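You operate a simulated robot arm through the tools that you are given. There is no shell and no other tool.

Carry out the task below with a simulated robot arm. There is one attempt and no reset: what you move stays moved.

## Task
Give the pink packet two cycles on the zone that starts warmest, then put it back.
Fine: it loses just the set on its tab. Set down upright: what you pick out.

Only the result counts: the job must be done as asked and must still hold three seconds after the hand-in. Knocking over, shifting, dropping, spilling or breaking anything else fails it.

## Robot
A 7-joint arm with a three-finger gripper, fixed in place. Base frame: the origin is on the floor under the middle of its stand, x ahead of it, y to its left, z up. Lengths are in mm, angles in rad, forces in N, time in s.
It reaches about 1342 mm from its shoulder. Its first joint turns from -2.897 to 2.897 rad. Payload 2.69 kg.
The TCP is the grasp point between the finger pads, 30 mm short of the fingertips. In the tool frame z runs along the fingers and y along their closing line. The gripper opens to 128 mm; its body begins 117 mm behind the TCP.
Orientation is that of the tool frame in the base frame, as [roll, pitch, yaw] about the fixed x, y, z axes, in that order (R = Rz(yaw) Ry(pitch) Rx(roll)). With the fingers straight down and closing along the base's y, the tool's x points along the base's -x, its y along +y and its z along -z.

## Interface
- The arm moves only by the tool nudge_tool. Its argument "commands" is a list of rows, each an object (a shift or turn left out is 0, a gripper value left out holds the last) with "rot": the turn, a rotation vector about the base's x, y, z in rad, a list of three; "delta_pos": the shift along the base's x, y, z in cm, a list of three; "jaw": the gripper command, from -1 (fully open) to 1 (shut), values between in proportion. In form: [{"rot": [ax, ay, az], "delta_pos": [x, y, z], "jaw": jaw}, ...]. A call has 1 to 20 rows; each row shifts and turns the commanded pose from where the row before left it. A row lasts 0.2 s, in which the tool goes at most 50 mm and 0.15 rad; a call with a longer step from one row to the next is refused whole, and so is a gripper value outside its range. Where a pose cannot be reached the arm comes as near as it can. A force on the tool above 40 N (or 10 N above the force at the start of the call, whichever is more), or a blocked arm, ends the call early, and 0.2 s more pass. The fingers move at their own pace (about 127 mm/s each) and stop on an object; they squeeze with about 39 N. The grip force told is the motor's: it shows also when the fingers shut on nothing. Time passes only in rows, and 0.2 s behind the last, so rows that do not move let the fingers close. It gives the time, the measured TCP pose, the force on the tool (base axes), the opening and the grip force at its end, in the units of the frame above (readings bear some noise), with the torque about the TCP (base axes, N m) and any sound that the robot's microphone picked up.
- Cameras (640 x 400 px; columns grow to the right, rows downward): "scene" is fixed at [400.2, -500.8, 1595.5]; the picture's right is [0.69, -0.72, 0.00], its down [-0.52, -0.50, -0.69] and it looks along [0.50, 0.48, -0.72] (base axes); focal length 317 px, centre (320, 200). "wrist" rides on the gripper at [58, 54, -131] in the tool frame; the picture's right is [-0.68, 0.74, 0.00], its down [-0.62, -0.57, -0.55] and it looks along [-0.40, -0.37, 0.84] (tool axes); focal length 234 px, centre (320, 200). There is no depth. A picture from a camera that has moved, and an enlarged one, comes with that camera's place and axes in the base frame and with its lens.
- grab_frame(camera): a new picture of that camera. The clock stands still meanwhile.
- move_column(by): moves the trunk up (or, below 0, down) by that many mm; the arm rides with it, the base frame stays. It gives what a move gives, with no picture.
- enlarge(camera, box): a new picture of the part [left, top, right, bottom] of that camera's present view, enlarged. The clock stands still meanwhile.
- hand_in(): hands the job in; it is judged then, once.

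Places have to be worked out from the pictures, the camera data and where the tool is seen. Open the gripper and draw the arm clear of the work before you hand the job in, unless the task says otherwise.

The tools are called as a command line: name --argument value ..., lists and objects as JSON in quotes. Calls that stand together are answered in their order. nudge_tool: Moves the arm, as the interface text tells. Its arguments: {"type":"object","properties":{"commands":{"type":"array","items":{"type":"object","properties":{"rot":{"type":"array","items":{"type":"number"}},"delta_pos":{"type":"array","items":{"type":"number"}},"jaw":{"type":"number"}}}}},"required":["commands"]} The other tools are called the same way: move_column (by) moves the trunk up or down; grab_frame (camera) takes a picture; enlarge (camera, box) takes an enlarged picture of a part of a camera's view; hand_in () hands the job in.

At the start:

```text
clock: 0.0
tool_pos: [774.0, -172.5, 1165.1]
orientation: [-3.141, 0.001, -3.141]
wrist_force: [-0.6, 0.2, -0.3]
moment: [0.01, 0.02, 0.0]
opening: 127.9
grasp_force: 0.1
trunk travel left (down, up): [-150.0, 200.0]
```

scene: 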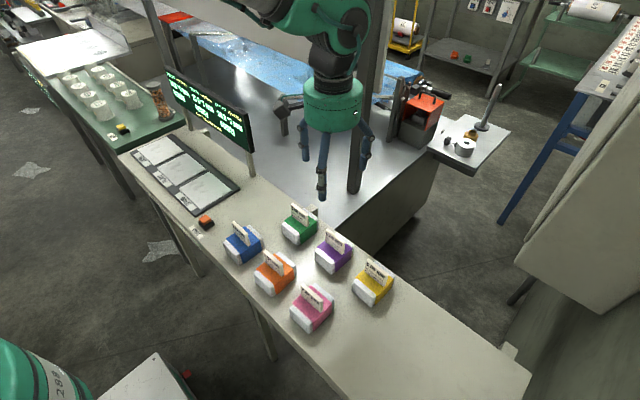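
wrist: 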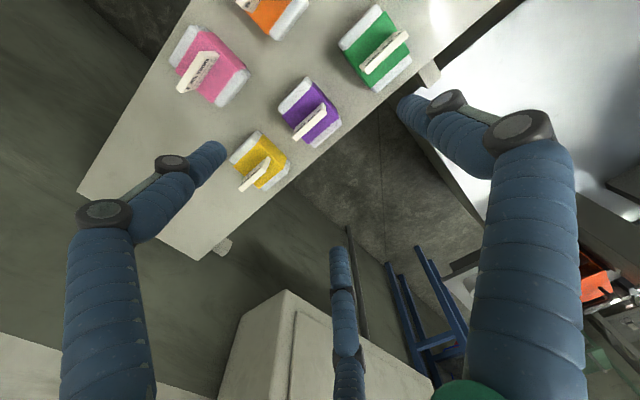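

I start by looking closely at the display board, the packets and the zones in the scene camera.

enlarge --camera "scene" --box '[150, 60, 270, 160]'

enlarge --camera "scene" --box '[210, 190, 410, 340]'

enlarge --camera "scene" --box '[110, 120, 250, 240]'

```text
4.00 times, centred on (210, 110) of scene
camera zoom: at [400.2, -500.8, 1595.5], right [0.69, -0.72, 0.0], down [-0.52, -0.5, -0.69], along [0.5, 0.48, -0.72], focal length 1268 px, centre (760, 560)
```

zoom: 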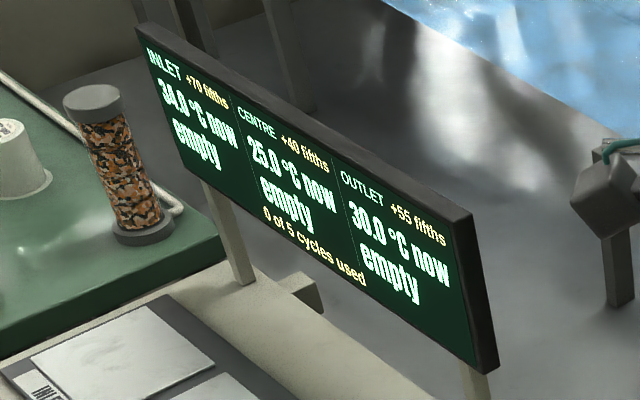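

```text
2.67 times, centred on (310, 265) of scene
camera zoom: at [400.2, -500.8, 1595.5], right [0.69, -0.72, 0.0], down [-0.52, -0.5, -0.69], along [0.5, 0.48, -0.72], focal length 845 px, centre (347, 27)
```

zoom: 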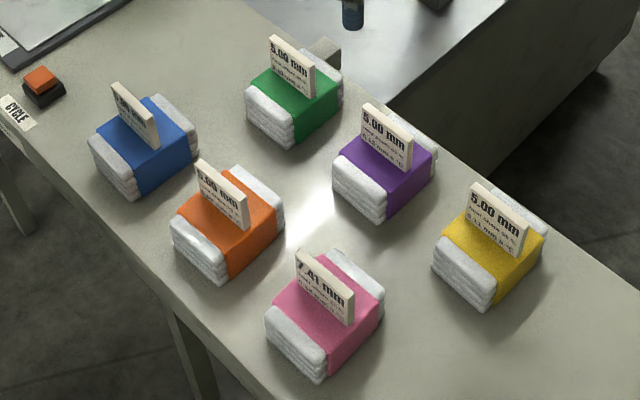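

```text
3.33 times, centred on (180, 180) of scene
camera zoom: at [400.2, -500.8, 1595.5], right [0.69, -0.72, 0.0], down [-0.52, -0.5, -0.69], along [0.5, 0.48, -0.72], focal length 1057 px, centre (787, 267)
```

zoom: 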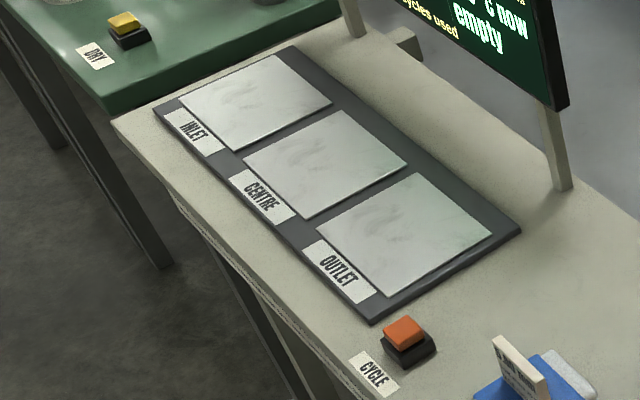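

The board shows INLET 34.0 °C, CENTRE 25.0 °C, OUTLET 30.0 °C, 0 of 5 cycles used. I now read the tabs and labels at higher zoom.

enlarge --camera "scene" --box '[290, 275, 340, 315]'

enlarge --camera "scene" --box '[260, 240, 310, 280]'

enlarge --camera "scene" --box '[355, 250, 405, 290]'

enlarge --camera "scene" --box '[160, 70, 210, 110]'

enlarge --camera "scene" --box '[205, 95, 255, 135]'

enlarge --camera "scene" --box '[50, 55, 170, 155]'

enlarge --camera "scene" --box '[180, 205, 230, 245]'

grab_frame --camera "wrist"

```text
10.00 times, centred on (315, 295) of scene
camera zoom: at [400.2, -500.8, 1595.5], right [0.69, -0.72, 0.0], down [-0.52, -0.5, -0.69], along [0.5, 0.48, -0.72], focal length 3170 px, centre (370, -750)
```

zoom: 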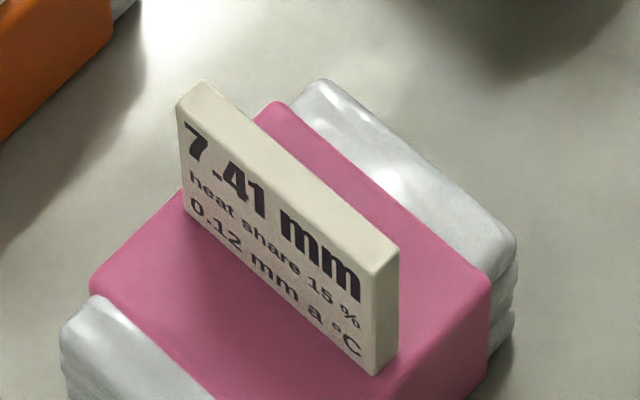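

```text
10.00 times, centred on (285, 260) of scene
camera zoom: at [400.2, -500.8, 1595.5], right [0.69, -0.72, 0.0], down [-0.52, -0.5, -0.69], along [0.5, 0.48, -0.72], focal length 3170 px, centre (670, -400)
```

zoom: 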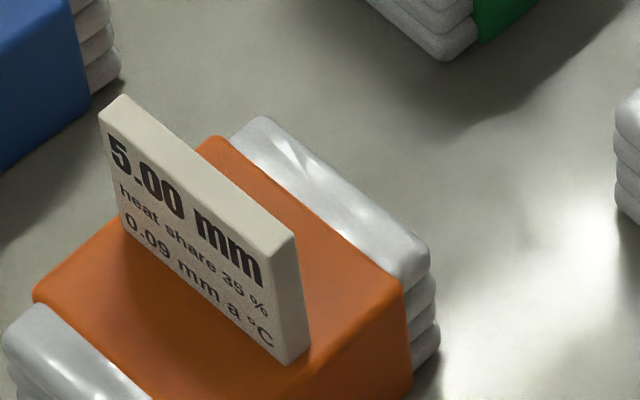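

```text
10.00 times, centred on (380, 270) of scene
camera zoom: at [400.2, -500.8, 1595.5], right [0.69, -0.72, 0.0], down [-0.52, -0.5, -0.69], along [0.5, 0.48, -0.72], focal length 3170 px, centre (-280, -500)
```

zoom: 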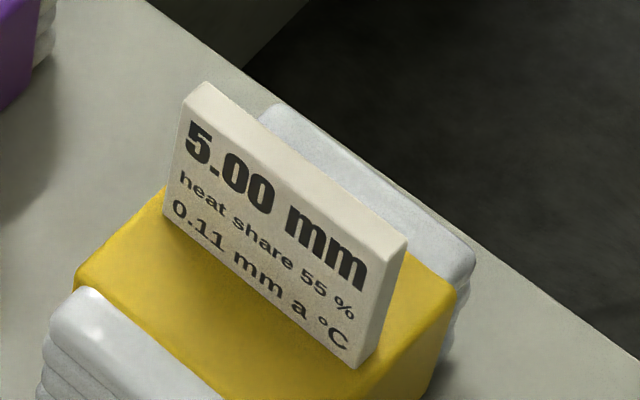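

```text
10.00 times, centred on (185, 90) of scene
camera zoom: at [400.2, -500.8, 1595.5], right [0.69, -0.72, 0.0], down [-0.52, -0.5, -0.69], along [0.5, 0.48, -0.72], focal length 3170 px, centre (1670, 1300)
```

zoom: 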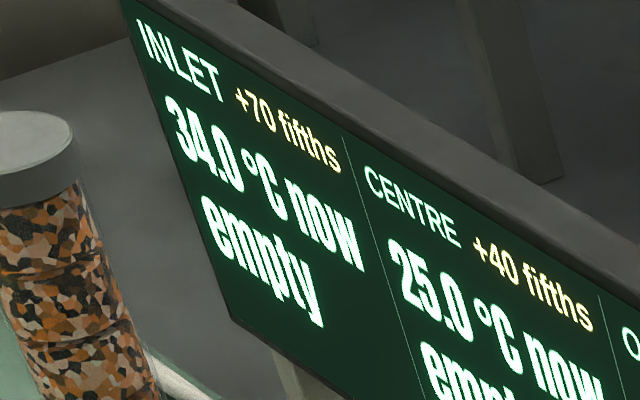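

```text
10.00 times, centred on (230, 115) of scene
camera zoom: at [400.2, -500.8, 1595.5], right [0.69, -0.72, 0.0], down [-0.52, -0.5, -0.69], along [0.5, 0.48, -0.72], focal length 3170 px, centre (1220, 1050)
```

zoom: 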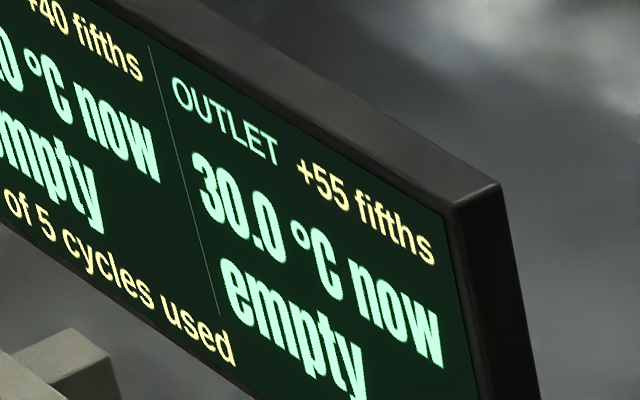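

```text
4.00 times, centred on (110, 105) of scene
camera zoom: at [400.2, -500.8, 1595.5], right [0.69, -0.72, 0.0], down [-0.52, -0.5, -0.69], along [0.5, 0.48, -0.72], focal length 1268 px, centre (1160, 580)
```

zoom: 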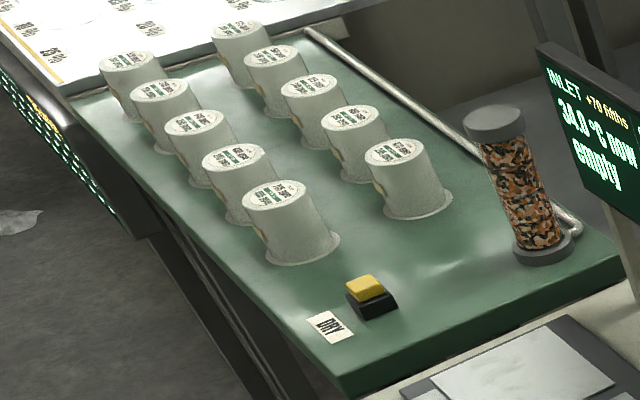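

```text
10.00 times, centred on (205, 225) of scene
camera zoom: at [400.2, -500.8, 1595.5], right [0.69, -0.72, 0.0], down [-0.52, -0.5, -0.69], along [0.5, 0.48, -0.72], focal length 3170 px, centre (1470, -50)
```

zoom: 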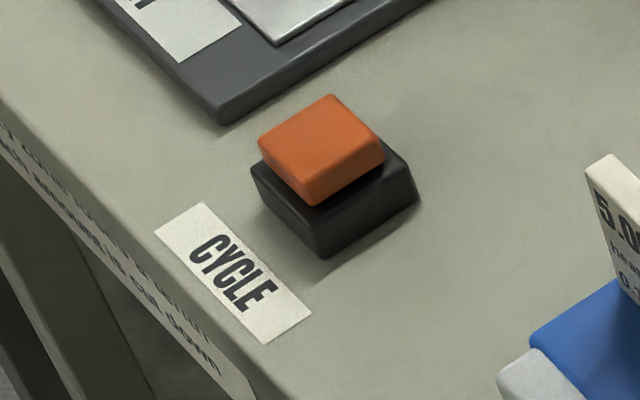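

```text
taken
camera wrist: at [716.1, -119.3, 1298.1], right [0.68, 0.74, 0.0], down [0.62, -0.57, 0.55], along [0.4, -0.37, -0.84], focal length 234 px, centre (320, 200)
```

wrist: 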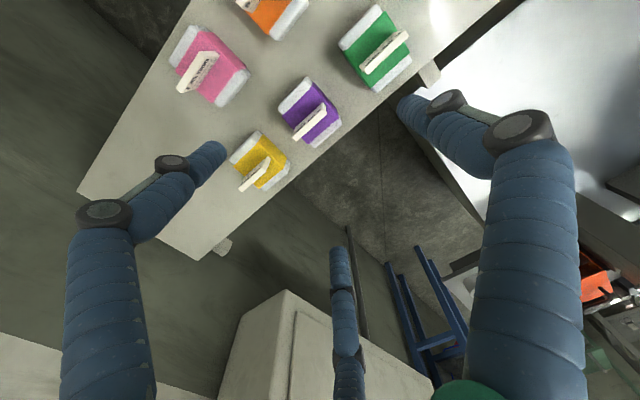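

There is writing along the bench's front edge; I zoom in there to read it, since it likely explains the cycle rules.

enlarge --camera "scene" --box '[120, 150, 180, 200]'

enlarge --camera "scene" --box '[160, 195, 220, 245]'

enlarge --camera "scene" --box '[200, 240, 260, 290]'

enlarge --camera "scene" --box '[240, 280, 300, 330]'

enlarge --camera "scene" --box '[280, 320, 380, 400]'

enlarge --camera "scene" --box '[0, 60, 100, 145]'

enlarge --camera "scene" --box '[200, 110, 250, 150]'

enlarge --camera "scene" --box '[130, 130, 240, 220]'

```text
8.00 times, centred on (150, 175) of scene
camera zoom: at [400.2, -500.8, 1595.5], right [0.69, -0.72, 0.0], down [-0.52, -0.5, -0.69], along [0.5, 0.48, -0.72], focal length 2536 px, centre (1680, 400)
```

zoom: 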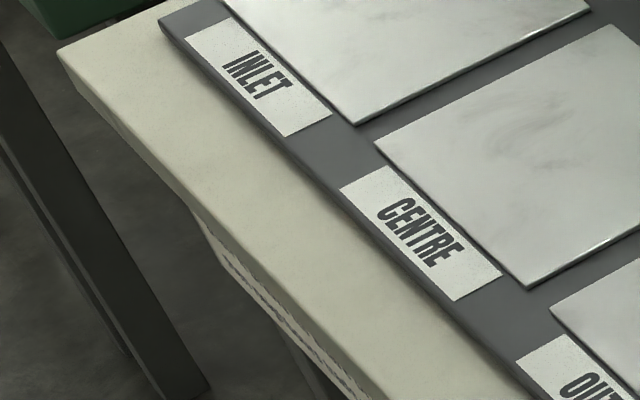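

```text
8.00 times, centred on (190, 220) of scene
camera zoom: at [400.2, -500.8, 1595.5], right [0.69, -0.72, 0.0], down [-0.52, -0.5, -0.69], along [0.5, 0.48, -0.72], focal length 2536 px, centre (1360, 40)
```

zoom: 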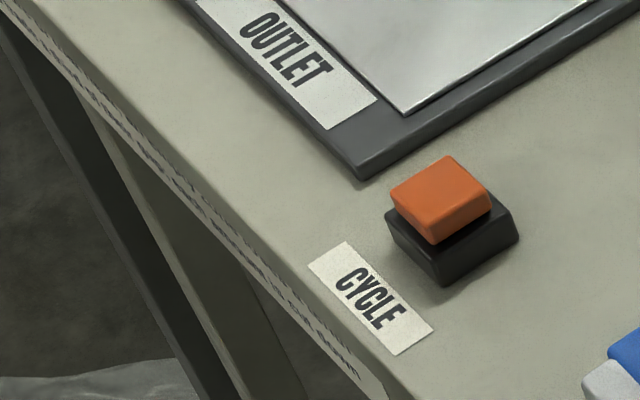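

```text
8.00 times, centred on (230, 265) of scene
camera zoom: at [400.2, -500.8, 1595.5], right [0.69, -0.72, 0.0], down [-0.52, -0.5, -0.69], along [0.5, 0.48, -0.72], focal length 2536 px, centre (1040, -320)
```

zoom: 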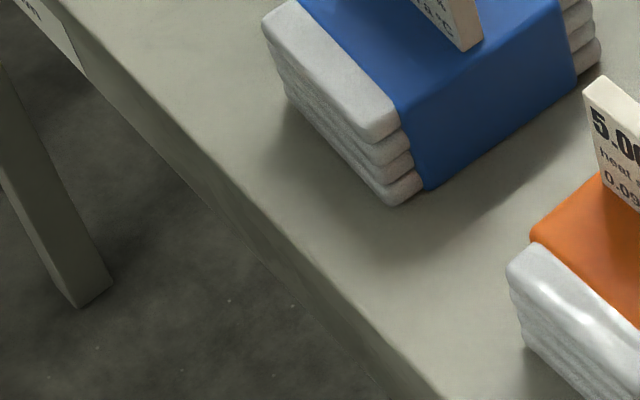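

```text
8.00 times, centred on (270, 305) of scene
camera zoom: at [400.2, -500.8, 1595.5], right [0.69, -0.72, 0.0], down [-0.52, -0.5, -0.69], along [0.5, 0.48, -0.72], focal length 2536 px, centre (720, -640)
```

zoom: 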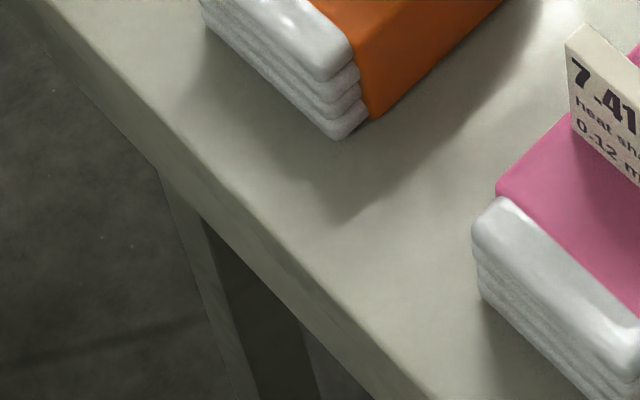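

```text
5.00 times, centred on (330, 360) of scene
camera zoom: at [400.2, -500.8, 1595.5], right [0.69, -0.72, 0.0], down [-0.52, -0.5, -0.69], along [0.5, 0.48, -0.72], focal length 1585 px, centre (270, -600)
```

zoom: 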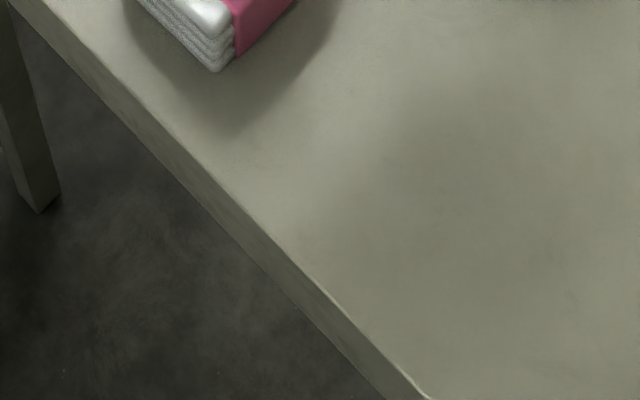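

```text
4.71 times, centred on (50, 102) of scene
camera zoom: at [400.2, -500.8, 1595.5], right [0.69, -0.72, 0.0], down [-0.52, -0.5, -0.69], along [0.5, 0.48, -0.72], focal length 1492 px, centre (1591, 659)
```

zoom: 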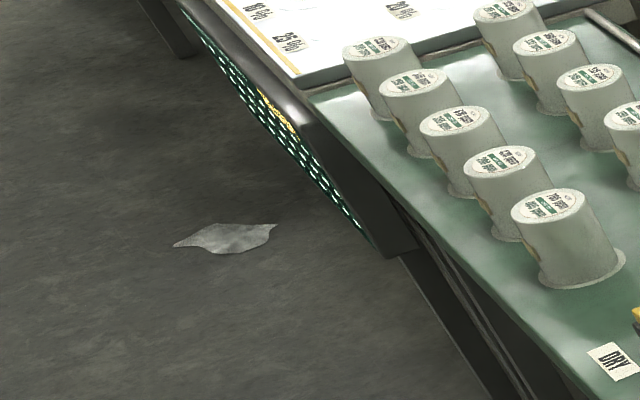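

```text
10.00 times, centred on (225, 130) of scene
camera zoom: at [400.2, -500.8, 1595.5], right [0.69, -0.72, 0.0], down [-0.52, -0.5, -0.69], along [0.5, 0.48, -0.72], focal length 3170 px, centre (1270, 900)
```

zoom: 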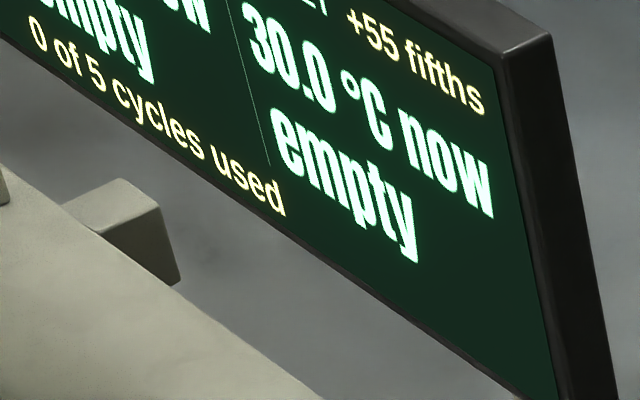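

```text
4.44 times, centred on (185, 175) of scene
camera zoom: at [400.2, -500.8, 1595.5], right [0.69, -0.72, 0.0], down [-0.52, -0.5, -0.69], along [0.5, 0.48, -0.72], focal length 1409 px, centre (920, 311)
```

zoom: 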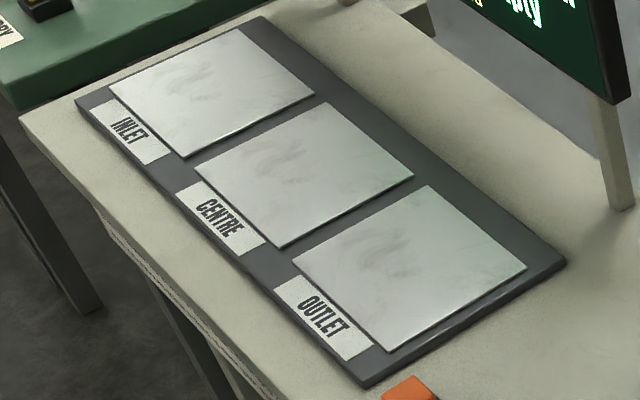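

The bench's front face carries small printed text that the scene camera sees edge-on. I judge the bench front at x≈540 and its top at z≈870; I draw the arm back in -x (well above everything), yawing the tool so the wrist camera looks toward +x.

nudge_tool --commands '[{"delta_pos": [-4, 0, 0], "rot": [0, 0, 0.0747]}, {"delta_pos": [-4, 0, 0], "rot": [0, 0, 0.0747]}, {"delta_pos": [-4, 0, 0], "rot": [0, 0, 0.0747]}, {"delta_pos": [-4, 0, 0], "rot": [0, 0, 0.0747]}, {"delta_pos": [-4, 0, 0], "rot": [0, 0, 0.0747]}, {"delta_pos": [-4, 0, 0], "rot": [0, 0, 0.0747]}, {"delta_pos": [-4, 0, 0], "rot": [0, 0, 0.0747]}, {"delta_pos": [-4, 0, 0], "rot": [0, 0, 0.0747]}, {"delta_pos": [-4, 0, 0], "rot": [0, 0, 0.0747]}, {"delta_pos": [-3, 0, 0], "rot": [0, 0, 0.0747]}]'

```text
clock: 2.2
tool_pos: [384.1, -172.4, 1165.8]
orientation: [-3.141, -0.002, -2.393]
wrist_force: [-0.2, -0.1, 0.0]
moment: [-0.01, -0.02, -0.04]
opening: 128.1
grasp_force: 0.0
trunk travel left (down, up): [-150.0, 200.0]
```

The arm reached x≈384 cleanly. Next I move toward +y so the camera faces the printed strip.

nudge_tool --commands '[{"delta_pos": [0, 4, 0]}, {"delta_pos": [0, 4, 0]}, {"delta_pos": [0, 4, 0]}, {"delta_pos": [0, 4, 0]}, {"delta_pos": [0, 4, 0]}, {"delta_pos": [0, 4, 0]}, {"delta_pos": [0, 4, 0]}, {"delta_pos": [0, 4, 0], "rot": [0, -0.1, 0]}, {"delta_pos": [0, 4, 0], "rot": [0, -0.1, 0]}, {"delta_pos": [0, 4, 0], "rot": [0, -0.1, 0]}]'

grab_frame --camera "wrist"

grab_frame --camera "scene"

```text
clock: 4.4
tool_pos: [385.0, 228.1, 1165.4]
orientation: [-2.934, 0.221, -2.369]
wrist_force: [0.8, -0.8, -0.2]
moment: [0.01, 0.01, -0.02]
opening: 128.0
grasp_force: 0.1
trunk travel left (down, up): [-150.0, 200.0]
```

```text
taken
camera wrist: at [270.7, 227.8, 1268.1], right [-0.01, 1.0, 0.0], down [0.64, 0.0, 0.77], along [0.77, 0.0, -0.64], focal length 234 px, centre (320, 200)
```

wrist: 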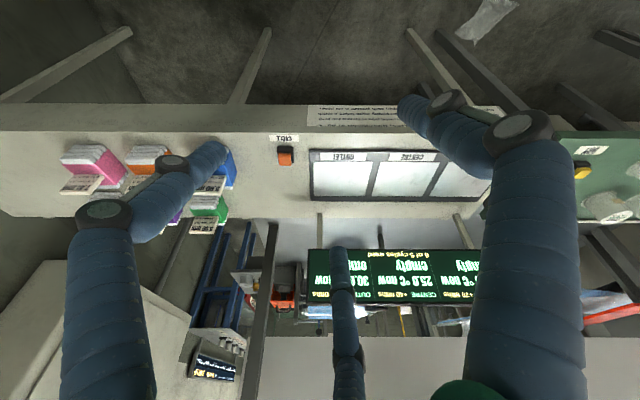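

```text
taken
```

scene: 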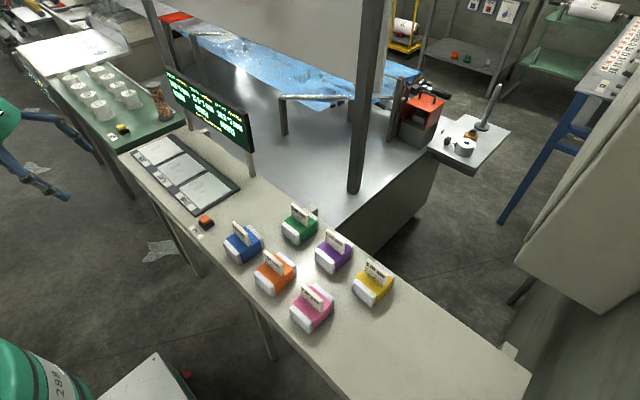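

The printed strip is in view (upside-down), partly hidden by a finger. I enlarge it, and read the board too.

enlarge --camera "wrist" --box '[305, 98, 355, 132]'

enlarge --camera "wrist" --box '[350, 98, 400, 132]'

enlarge --camera "wrist" --box '[395, 90, 515, 140]'

```text
11.76 times, centred on (330, 115) of wrist
camera zoom: at [270.7, 227.8, 1268.1], right [-0.01, 1.0, 0.0], down [0.64, 0.0, 0.77], along [0.77, 0.0, -0.64], focal length 2755 px, centre (202, 1200)
```

zoom: 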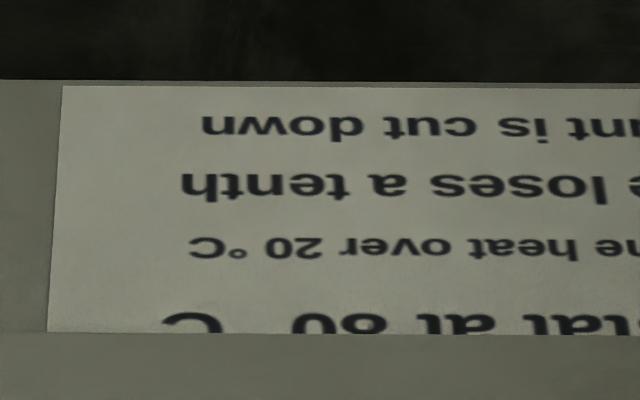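

```text
11.76 times, centred on (375, 115) of wrist
camera zoom: at [270.7, 227.8, 1268.1], right [-0.01, 1.0, 0.0], down [0.64, 0.0, 0.77], along [0.77, 0.0, -0.64], focal length 2755 px, centre (-327, 1200)
```

zoom: 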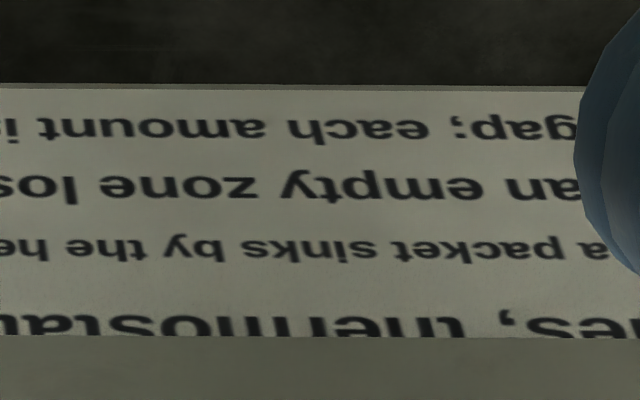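

```text
5.33 times, centred on (455, 115) of wrist
camera zoom: at [270.7, 227.8, 1268.1], right [-0.01, 1.0, 0.0], down [0.64, 0.0, 0.77], along [0.77, 0.0, -0.64], focal length 1249 px, centre (-400, 653)
```

zoom: 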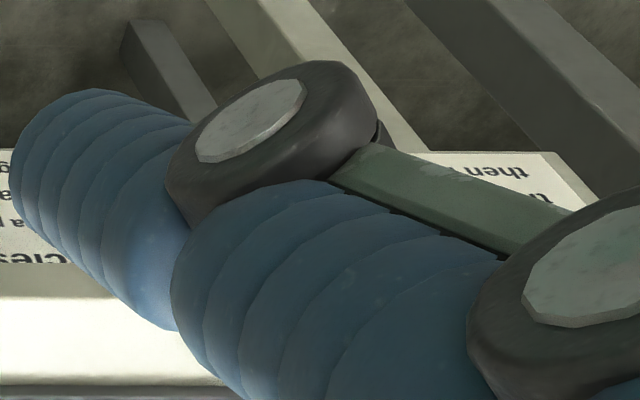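

I can make out parts: "…thermostat at 60 °C", "a packet sinks by the heat over 20 °C", "an empty zone loses a tenth …gap; each amount is cut down". I move further in +y, lower, and tilt so the whole strip shows between the fingers.

nudge_tool --commands '[{"delta_pos": [0.5, 4, -2.2], "rot": [0, -0.06, 0]}, {"delta_pos": [0.5, 4, -2.2], "rot": [0, -0.06, 0]}, {"delta_pos": [0.5, 4, -2.2], "rot": [0, -0.06, 0]}, {"delta_pos": [0.5, 4, -2.2], "rot": [0, -0.06, 0]}, {"delta_pos": [0.5, 4, -2.2], "rot": [0, -0.06, 0]}]'

grab_frame --camera "wrist"

```text
clock: 5.6
tool_pos: [410.2, 427.6, 1054.8]
orientation: [-2.706, 0.43, -2.297]
wrist_force: [0.4, 0.0, 0.3]
moment: [0.06, -0.02, 0.01]
opening: 127.7
grasp_force: 0.1
trunk travel left (down, up): [-150.0, 200.0]
```

```text
taken
camera wrist: at [270.8, 427.0, 1119.9], right [0.0, 1.0, 0.0], down [0.38, 0.0, 0.93], along [0.93, 0.0, -0.38], focal length 234 px, centre (320, 200)
```

wrist: 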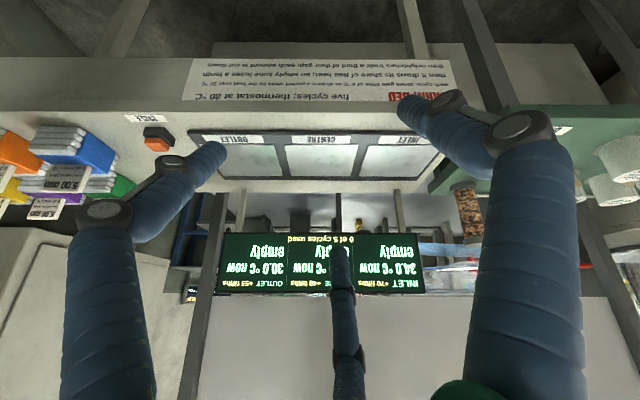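

The strip is now nearly fully visible. I enlarge it in pieces to read it.

enlarge --camera "wrist" --box '[190, 55, 280, 110]'

enlarge --camera "wrist" --box '[270, 55, 360, 110]'

enlarge --camera "wrist" --box '[350, 55, 440, 110]'

enlarge --camera "wrist" --box '[390, 60, 460, 105]'

```text
7.11 times, centred on (235, 82) of wrist
camera zoom: at [270.8, 427.0, 1119.9], right [0.0, 1.0, 0.0], down [0.38, 0.0, 0.93], along [0.93, 0.0, -0.38], focal length 1665 px, centre (924, 1036)
```

zoom: 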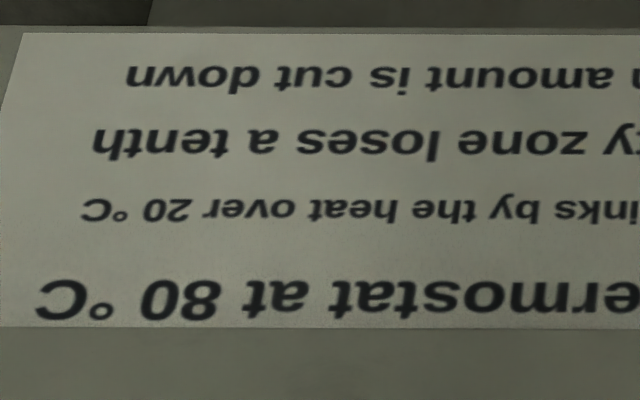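

```text
7.11 times, centred on (315, 82) of wrist
camera zoom: at [270.8, 427.0, 1119.9], right [0.0, 1.0, 0.0], down [0.38, 0.0, 0.93], along [0.93, 0.0, -0.38], focal length 1665 px, centre (356, 1036)
```

zoom: 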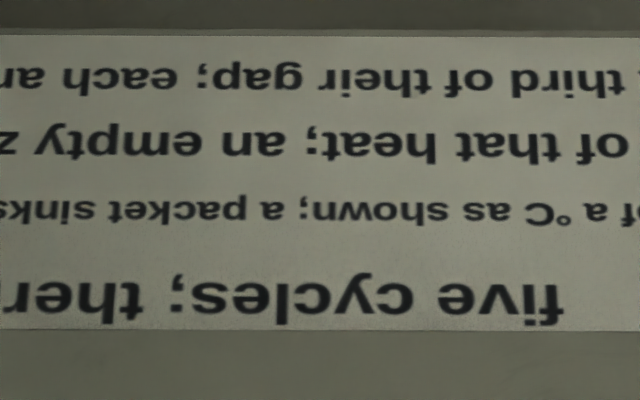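

```text
7.11 times, centred on (395, 82) of wrist
camera zoom: at [270.8, 427.0, 1119.9], right [0.0, 1.0, 0.0], down [0.38, 0.0, 0.93], along [0.93, 0.0, -0.38], focal length 1665 px, centre (-213, 1036)
```

zoom: 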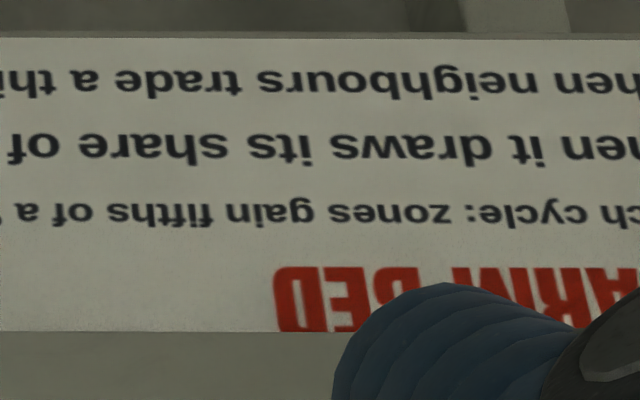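

```text
8.89 times, centred on (425, 82) of wrist
camera zoom: at [270.8, 427.0, 1119.9], right [0.0, 1.0, 0.0], down [0.38, 0.0, 0.93], along [0.93, 0.0, -0.38], focal length 2082 px, centre (-613, 1244)
```

zoom: 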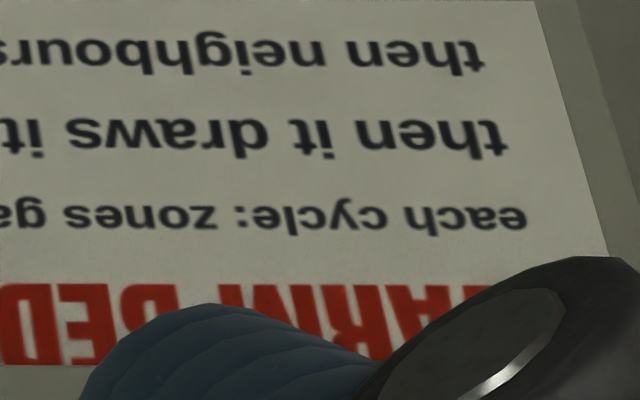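

The strip reads: "WARM BED – five cycles; thermostat at 80 °C; each cycle: zones gain fifths of a °C as shown; a packet sinks by the heat over 20 °C; then it draws its share of that heat; an empty zone loses a tenth; then neighbours trade a third of their gap; each amount is cut down." Working it in fifths: cycle 1 INLET 170+70=240, 140 over 20 °C → 3.36 mm; then 219→199 after trading; cycle 2 at 269 → 169 over → 4.05 mm; total 7.41 mm, matching the tab. So: pink on INLET straight away, two presses, back. Now I close the fingers in free air to learn how they close.

nudge_tool --commands '[{"jaw": 1}, {"jaw": 1}, {"jaw": 1}, {"jaw": 1}]'

grab_frame --camera "wrist"

```text
clock: 6.6
tool_pos: [408.8, 428.0, 1056.1]
orientation: [-2.706, 0.427, -2.299]
wrist_force: [-0.1, 0.0, 0.0]
moment: [-0.04, 0.0, -0.01]
opening: 2.1
grasp_force: 31.6
trunk travel left (down, up): [-150.0, 200.0]
```

```text
taken
camera wrist: at [270.8, 426.9, 1119.9], right [0.0, 1.0, 0.0], down [0.38, 0.0, 0.92], along [0.92, 0.0, -0.38], focal length 234 px, centre (320, 200)
```

wrist: 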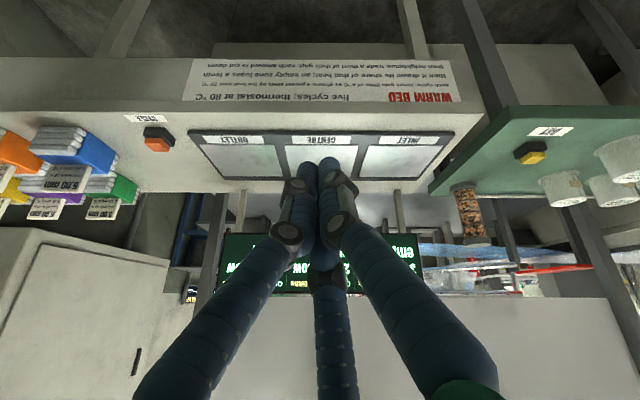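

The three fingers close radially to the centre, so the standing tab (thin plate, ~z 937, facing about -x) is a good handle with tool y along base x. I raise, undo the tilt, turn the tool +90° from its start yaw and travel to above the pink packet at about (630,-255).

nudge_tool --commands '[{"delta_pos": [0, -3, 1.5], "rot": [0, 0.1, 0], "jaw": -1}, {"delta_pos": [0, -3, 1.5], "rot": [0, 0.1, 0]}, {"delta_pos": [0, -3, 1.5], "rot": [0, 0.1, 0]}, {"delta_pos": [0, -3.5, 0], "rot": [0, 0.1, 0]}, {"delta_pos": [0, -3.5, 0], "rot": [0, 0.1, 0]}, {"delta_pos": [0, -4, 0], "rot": [0, 0.1, 0]}, {"delta_pos": [0.5, -4, 0], "rot": [0, 0, 0.0687]}, {"delta_pos": [1, -4, 0], "rot": [0, 0, 0.0687]}, {"delta_pos": [1.5, -4, 0], "rot": [0, 0, 0.0687]}, {"delta_pos": [1.5, -4, 0], "rot": [0, 0, 0.0687]}, {"delta_pos": [1.5, -4, 0], "rot": [0, 0, 0.0687]}, {"delta_pos": [1.5, -4, 0], "rot": [0, 0, 0.0687]}, {"delta_pos": [1.5, -4, 0], "rot": [0, 0, 0.0687]}, {"delta_pos": [1.5, -4, 0], "rot": [0, 0, 0.0687]}, {"delta_pos": [2, -4, 0], "rot": [0, 0, 0.0687]}, {"delta_pos": [2, -4, 0], "rot": [0, 0, 0.0687]}, {"delta_pos": [2, -4, 0], "rot": [0, 0, 0.0687]}, {"delta_pos": [2, -4, 0], "rot": [0, 0, 0.0687]}, {"delta_pos": [2, -1, 0]}]'

grab_frame --camera "wrist"

grab_frame --camera "scene"

```text
clock: 10.6
tool_pos: [614.7, -263.8, 1100.6]
orientation: [-3.141, 0.0, -1.567]
wrist_force: [0.1, 0.2, 0.2]
moment: [0.0, -0.04, 0.0]
opening: 128.0
grasp_force: 0.0
trunk travel left (down, up): [-150.0, 200.0]
```

```text
taken
camera wrist: at [561.5, -322.7, 1233.6], right [-0.74, 0.67, 0.0], down [0.56, 0.62, 0.55], along [0.37, 0.41, -0.84], focal length 234 px, centre (320, 200)
```

wrist: 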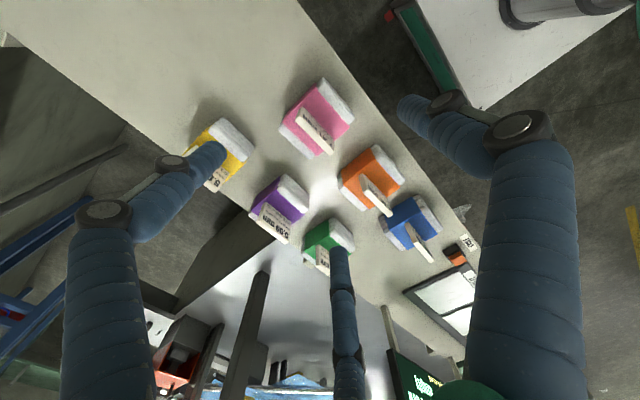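

```text
taken
```

scene: 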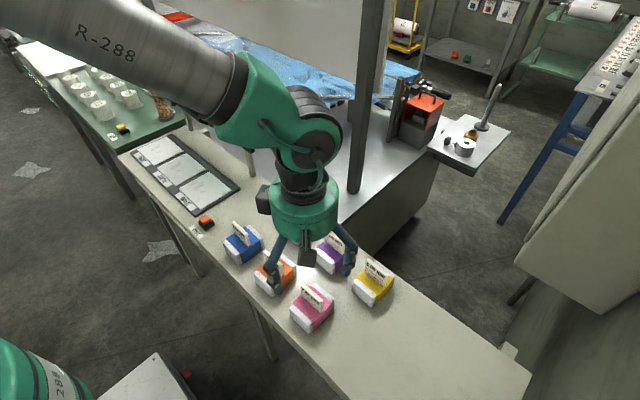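

The tool is above pink and the pink packet shows near the top centre. I enlarge to measure the tab and packet corners precisely.

enlarge --camera "wrist" --box '[270, 70, 366, 166]'

enlarge --camera "scene" --box '[280, 272, 344, 336]'

```text
4.17 times, centred on (318, 118) of wrist
camera zoom: at [561.5, -322.7, 1233.6], right [-0.74, 0.67, 0.0], down [0.56, 0.62, 0.55], along [0.37, 0.41, -0.84], focal length 976 px, centre (328, 542)
```

zoom: 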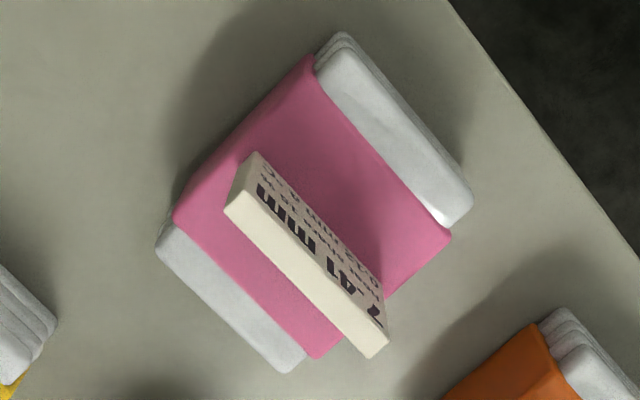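

```text
6.25 times, centred on (312, 304) of scene
camera zoom: at [400.2, -500.8, 1595.5], right [0.69, -0.72, 0.0], down [-0.52, -0.5, -0.69], along [0.5, 0.48, -0.72], focal length 1981 px, centre (370, -450)
```

zoom: 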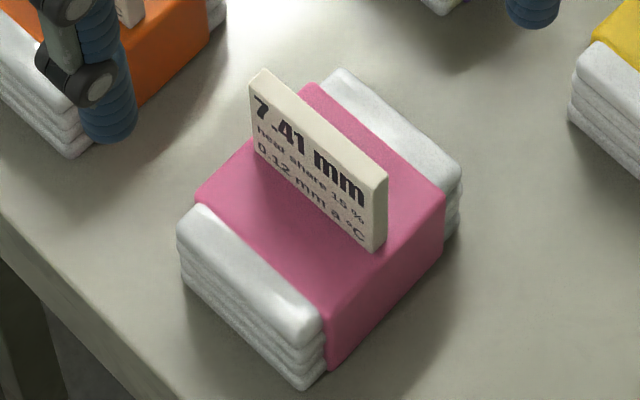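

Tab top triangulates to about (626,-261, z≈957), running almost exactly along y, ~59 mm long. I lower to z≈1010 with a reduced opening (~90 mm, to stay clear of the orange packet) for a closer look.

nudge_tool --commands '[{"delta_pos": [0.4, 0.05, -2.2], "jaw": -0.4}, {"delta_pos": [0.4, 0.05, -2.2]}, {"delta_pos": [0.4, 0.05, -2.2]}, {"delta_pos": [0.4, 0.05, -2.4]}]'

grab_frame --camera "wrist"

grab_frame --camera "scene"

```text
clock: 11.6
tool_pos: [629.6, -261.1, 1010.4]
orientation: [-3.14, 0.001, -1.569]
wrist_force: [-0.4, 0.7, 0.4]
moment: [0.01, -0.01, -0.01]
opening: 89.4
grasp_force: 0.3
trunk travel left (down, up): [-150.0, 200.0]
```

```text
taken
camera wrist: at [576.9, -320.0, 1143.7], right [-0.74, 0.67, 0.0], down [0.56, 0.62, 0.55], along [0.37, 0.4, -0.84], focal length 234 px, centre (320, 200)
```

wrist: 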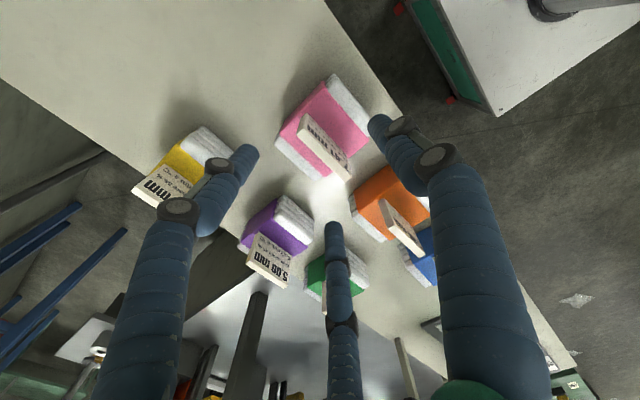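

```text
taken
```

scene: 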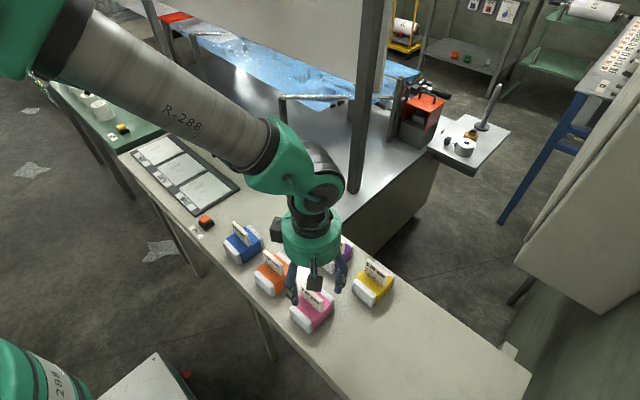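

I enlarge the tab in this closer view to pin down its place and height from the two wrist views.

enlarge --camera "wrist" --box '[265, 65, 385, 190]'

enlarge --camera "scene" --box '[265, 240, 365, 340]'

```text
3.20 times, centred on (325, 128) of wrist
camera zoom: at [576.9, -320.0, 1143.7], right [-0.74, 0.67, 0.0], down [0.56, 0.62, 0.55], along [0.37, 0.4, -0.84], focal length 749 px, centre (304, 432)
```

zoom: 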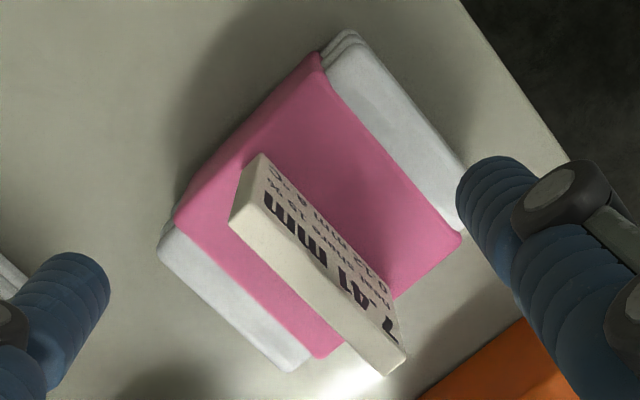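

```text
4.00 times, centred on (315, 290) of scene
camera zoom: at [400.2, -500.8, 1595.5], right [0.69, -0.72, 0.0], down [-0.52, -0.5, -0.69], along [0.5, 0.48, -0.72], focal length 1268 px, centre (340, -160)
```

zoom: 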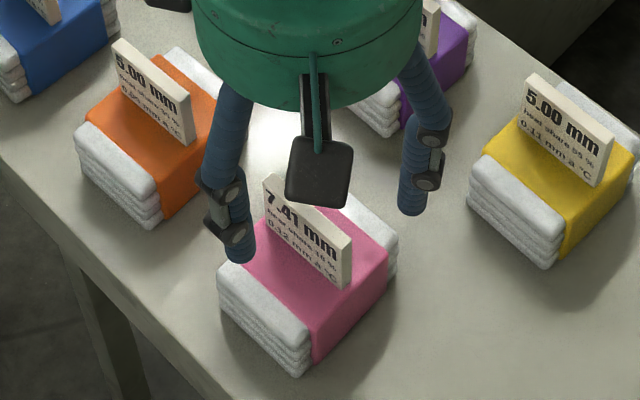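

The two wrist views agree: tab top centre ≈ (624.5,-263, z≈961), ~59 mm long, ~8 mm thick, yaw ≈1°. I go down to TCP z≈975 with the tab about 5 mm toward the lone finger (at -x), then check clearance.

nudge_tool --commands '[{"delta_pos": [0, -0.19, -1.2], "rot": [0, 0, 0.02]}, {"delta_pos": [0, 0, -1.2]}, {"delta_pos": [0, 0, -1.1]}]'

enlarge --camera "scene" --box '[275, 255, 355, 335]'

enlarge --camera "wrist" --box '[240, 60, 400, 220]'

```text
clock: 12.4
tool_pos: [629.2, -262.5, 975.3]
orientation: [-3.141, 0.001, -1.549]
wrist_force: [0.2, -0.5, 0.9]
moment: [0.01, -0.05, 0.02]
opening: 89.6
grasp_force: 0.1
trunk travel left (down, up): [-150.0, 200.0]
```

```text
5.00 times, centred on (315, 295) of scene
camera zoom: at [400.2, -500.8, 1595.5], right [0.69, -0.72, 0.0], down [-0.52, -0.5, -0.69], along [0.5, 0.48, -0.72], focal length 1585 px, centre (345, -275)
```

zoom: 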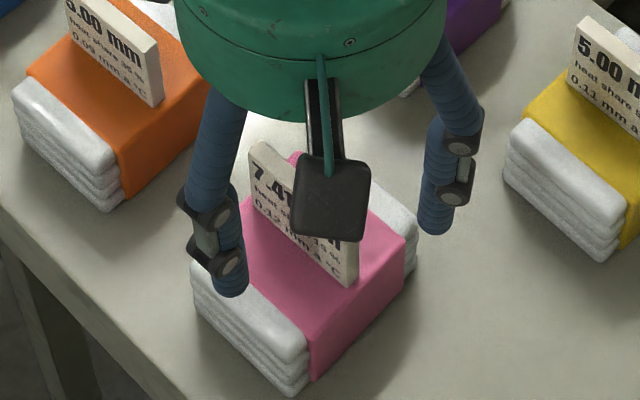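

```text
2.50 times, centred on (320, 140) of wrist
camera zoom: at [578.2, -323.0, 1108.4], right [-0.75, 0.66, 0.0], down [0.55, 0.63, 0.55], along [0.36, 0.41, -0.84], focal length 585 px, centre (320, 350)
```

zoom: 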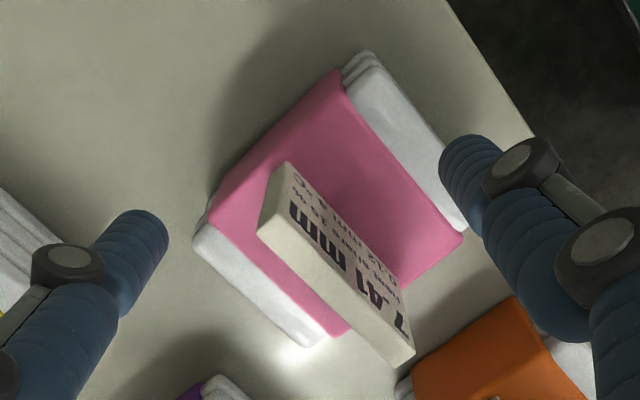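

The tab centre reads (625,-264) again, with TCP at (629,-262.5); fingertips are still clear above the packet top (~930). I lower 6 mm and close the fingers on the tab.

nudge_tool --commands '[{"delta_pos": [0.05, -0.1, -0.6]}, {"jaw": 0.0}, {"jaw": 0.3}, {"jaw": 0.3}]'

enlarge --camera "scene" --box '[275, 255, 355, 335]'

enlarge --camera "wrist" --box '[240, 60, 400, 220]'

```text
clock: 13.4
tool_pos: [630.5, -264.3, 968.9]
orientation: [3.141, 0.001, -1.548]
wrist_force: [0.0, 0.2, -0.4]
moment: [-0.01, -0.01, 0.0]
opening: 44.8
grasp_force: 0.0
trunk travel left (down, up): [-150.0, 200.0]
```

```text
5.00 times, centred on (315, 295) of scene
camera zoom: at [400.2, -500.8, 1595.5], right [0.69, -0.72, 0.0], down [-0.52, -0.5, -0.69], along [0.5, 0.48, -0.72], focal length 1585 px, centre (345, -275)
```

zoom: 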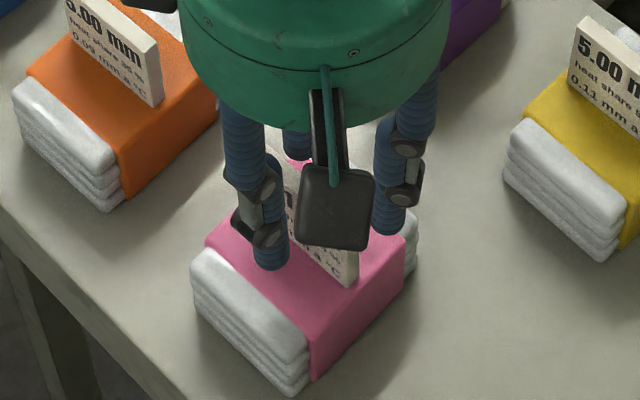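

```text
2.50 times, centred on (320, 140) of wrist
camera zoom: at [579.0, -324.2, 1102.4], right [-0.75, 0.66, 0.0], down [0.55, 0.63, 0.55], along [0.36, 0.41, -0.84], focal length 585 px, centre (320, 350)
```

zoom: 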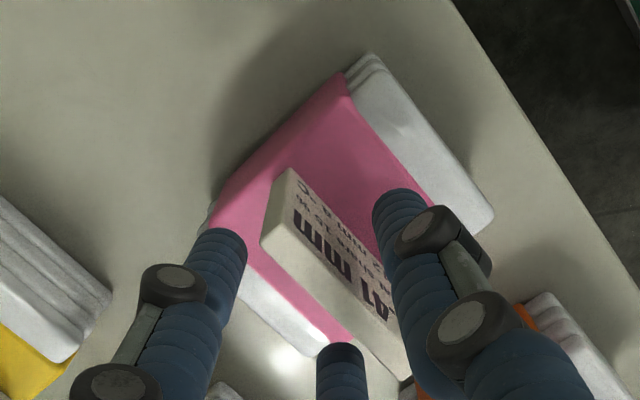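

The fingers straddle the tab correctly with the packet undisturbed. I close gently to full grip.

nudge_tool --commands '[{"jaw": 0.5}, {"jaw": 0.65}, {"jaw": 0.8}, {"jaw": 1}, {"jaw": 1}, {"jaw": 1}]'

enlarge --camera "scene" --box '[275, 255, 355, 335]'

enlarge --camera "wrist" --box '[240, 60, 400, 220]'

```text
clock: 14.8
tool_pos: [631.1, -264.8, 968.6]
orientation: [3.141, 0.001, -1.549]
wrist_force: [0.3, 0.1, 0.0]
moment: [-0.03, 0.01, 0.01]
opening: 15.8
grasp_force: 39.1
trunk travel left (down, up): [-150.0, 200.0]
```

```text
5.00 times, centred on (315, 295) of scene
camera zoom: at [400.2, -500.8, 1595.5], right [0.69, -0.72, 0.0], down [-0.52, -0.5, -0.69], along [0.5, 0.48, -0.72], focal length 1585 px, centre (345, -275)
```

zoom: 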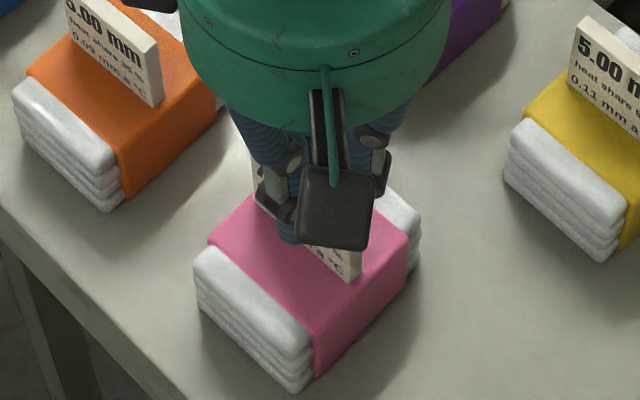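

```text
2.50 times, centred on (320, 140) of wrist
camera zoom: at [579.0, -324.3, 1102.4], right [-0.75, 0.66, 0.0], down [0.55, 0.63, 0.55], along [0.36, 0.41, -0.84], focal length 585 px, centre (320, 350)
```

zoom: 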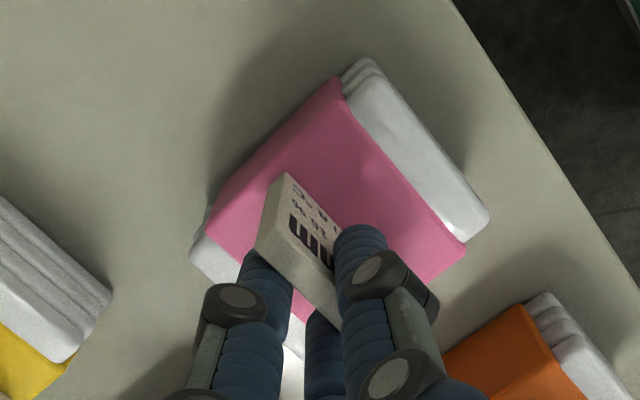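

The tab is gripped (opening 15.8 mm, 39 N), the packet nudged only ~2 mm. I lift it slowly first, then to a safe height.

nudge_tool --commands '[{"delta_pos": [0, 0, 0.5], "jaw": 1}, {"delta_pos": [0, 0, 0.5]}, {"delta_pos": [0, 0, 1]}, {"delta_pos": [0, 0, 1]}]'

grab_frame --camera "scene"

enlarge --camera "wrist" --box '[240, 60, 400, 220]'

```text
clock: 15.8
tool_pos: [631.5, -263.4, 998.3]
orientation: [-3.141, -0.001, -1.547]
wrist_force: [0.1, -0.4, -0.9]
moment: [0.0, 0.02, -0.02]
opening: 15.7
grasp_force: 39.1
trunk travel left (down, up): [-150.0, 200.0]
```

```text
taken
```

scene: 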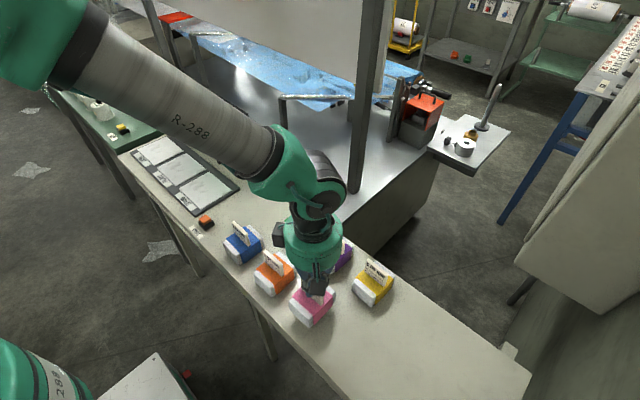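

```text
2.50 times, centred on (320, 140) of wrist
camera zoom: at [579.2, -323.8, 1132.0], right [-0.75, 0.66, 0.0], down [0.55, 0.63, 0.55], along [0.36, 0.41, -0.84], focal length 585 px, centre (320, 350)
```

zoom: 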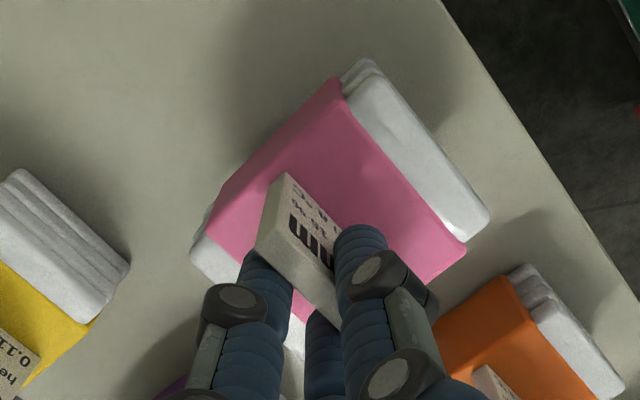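

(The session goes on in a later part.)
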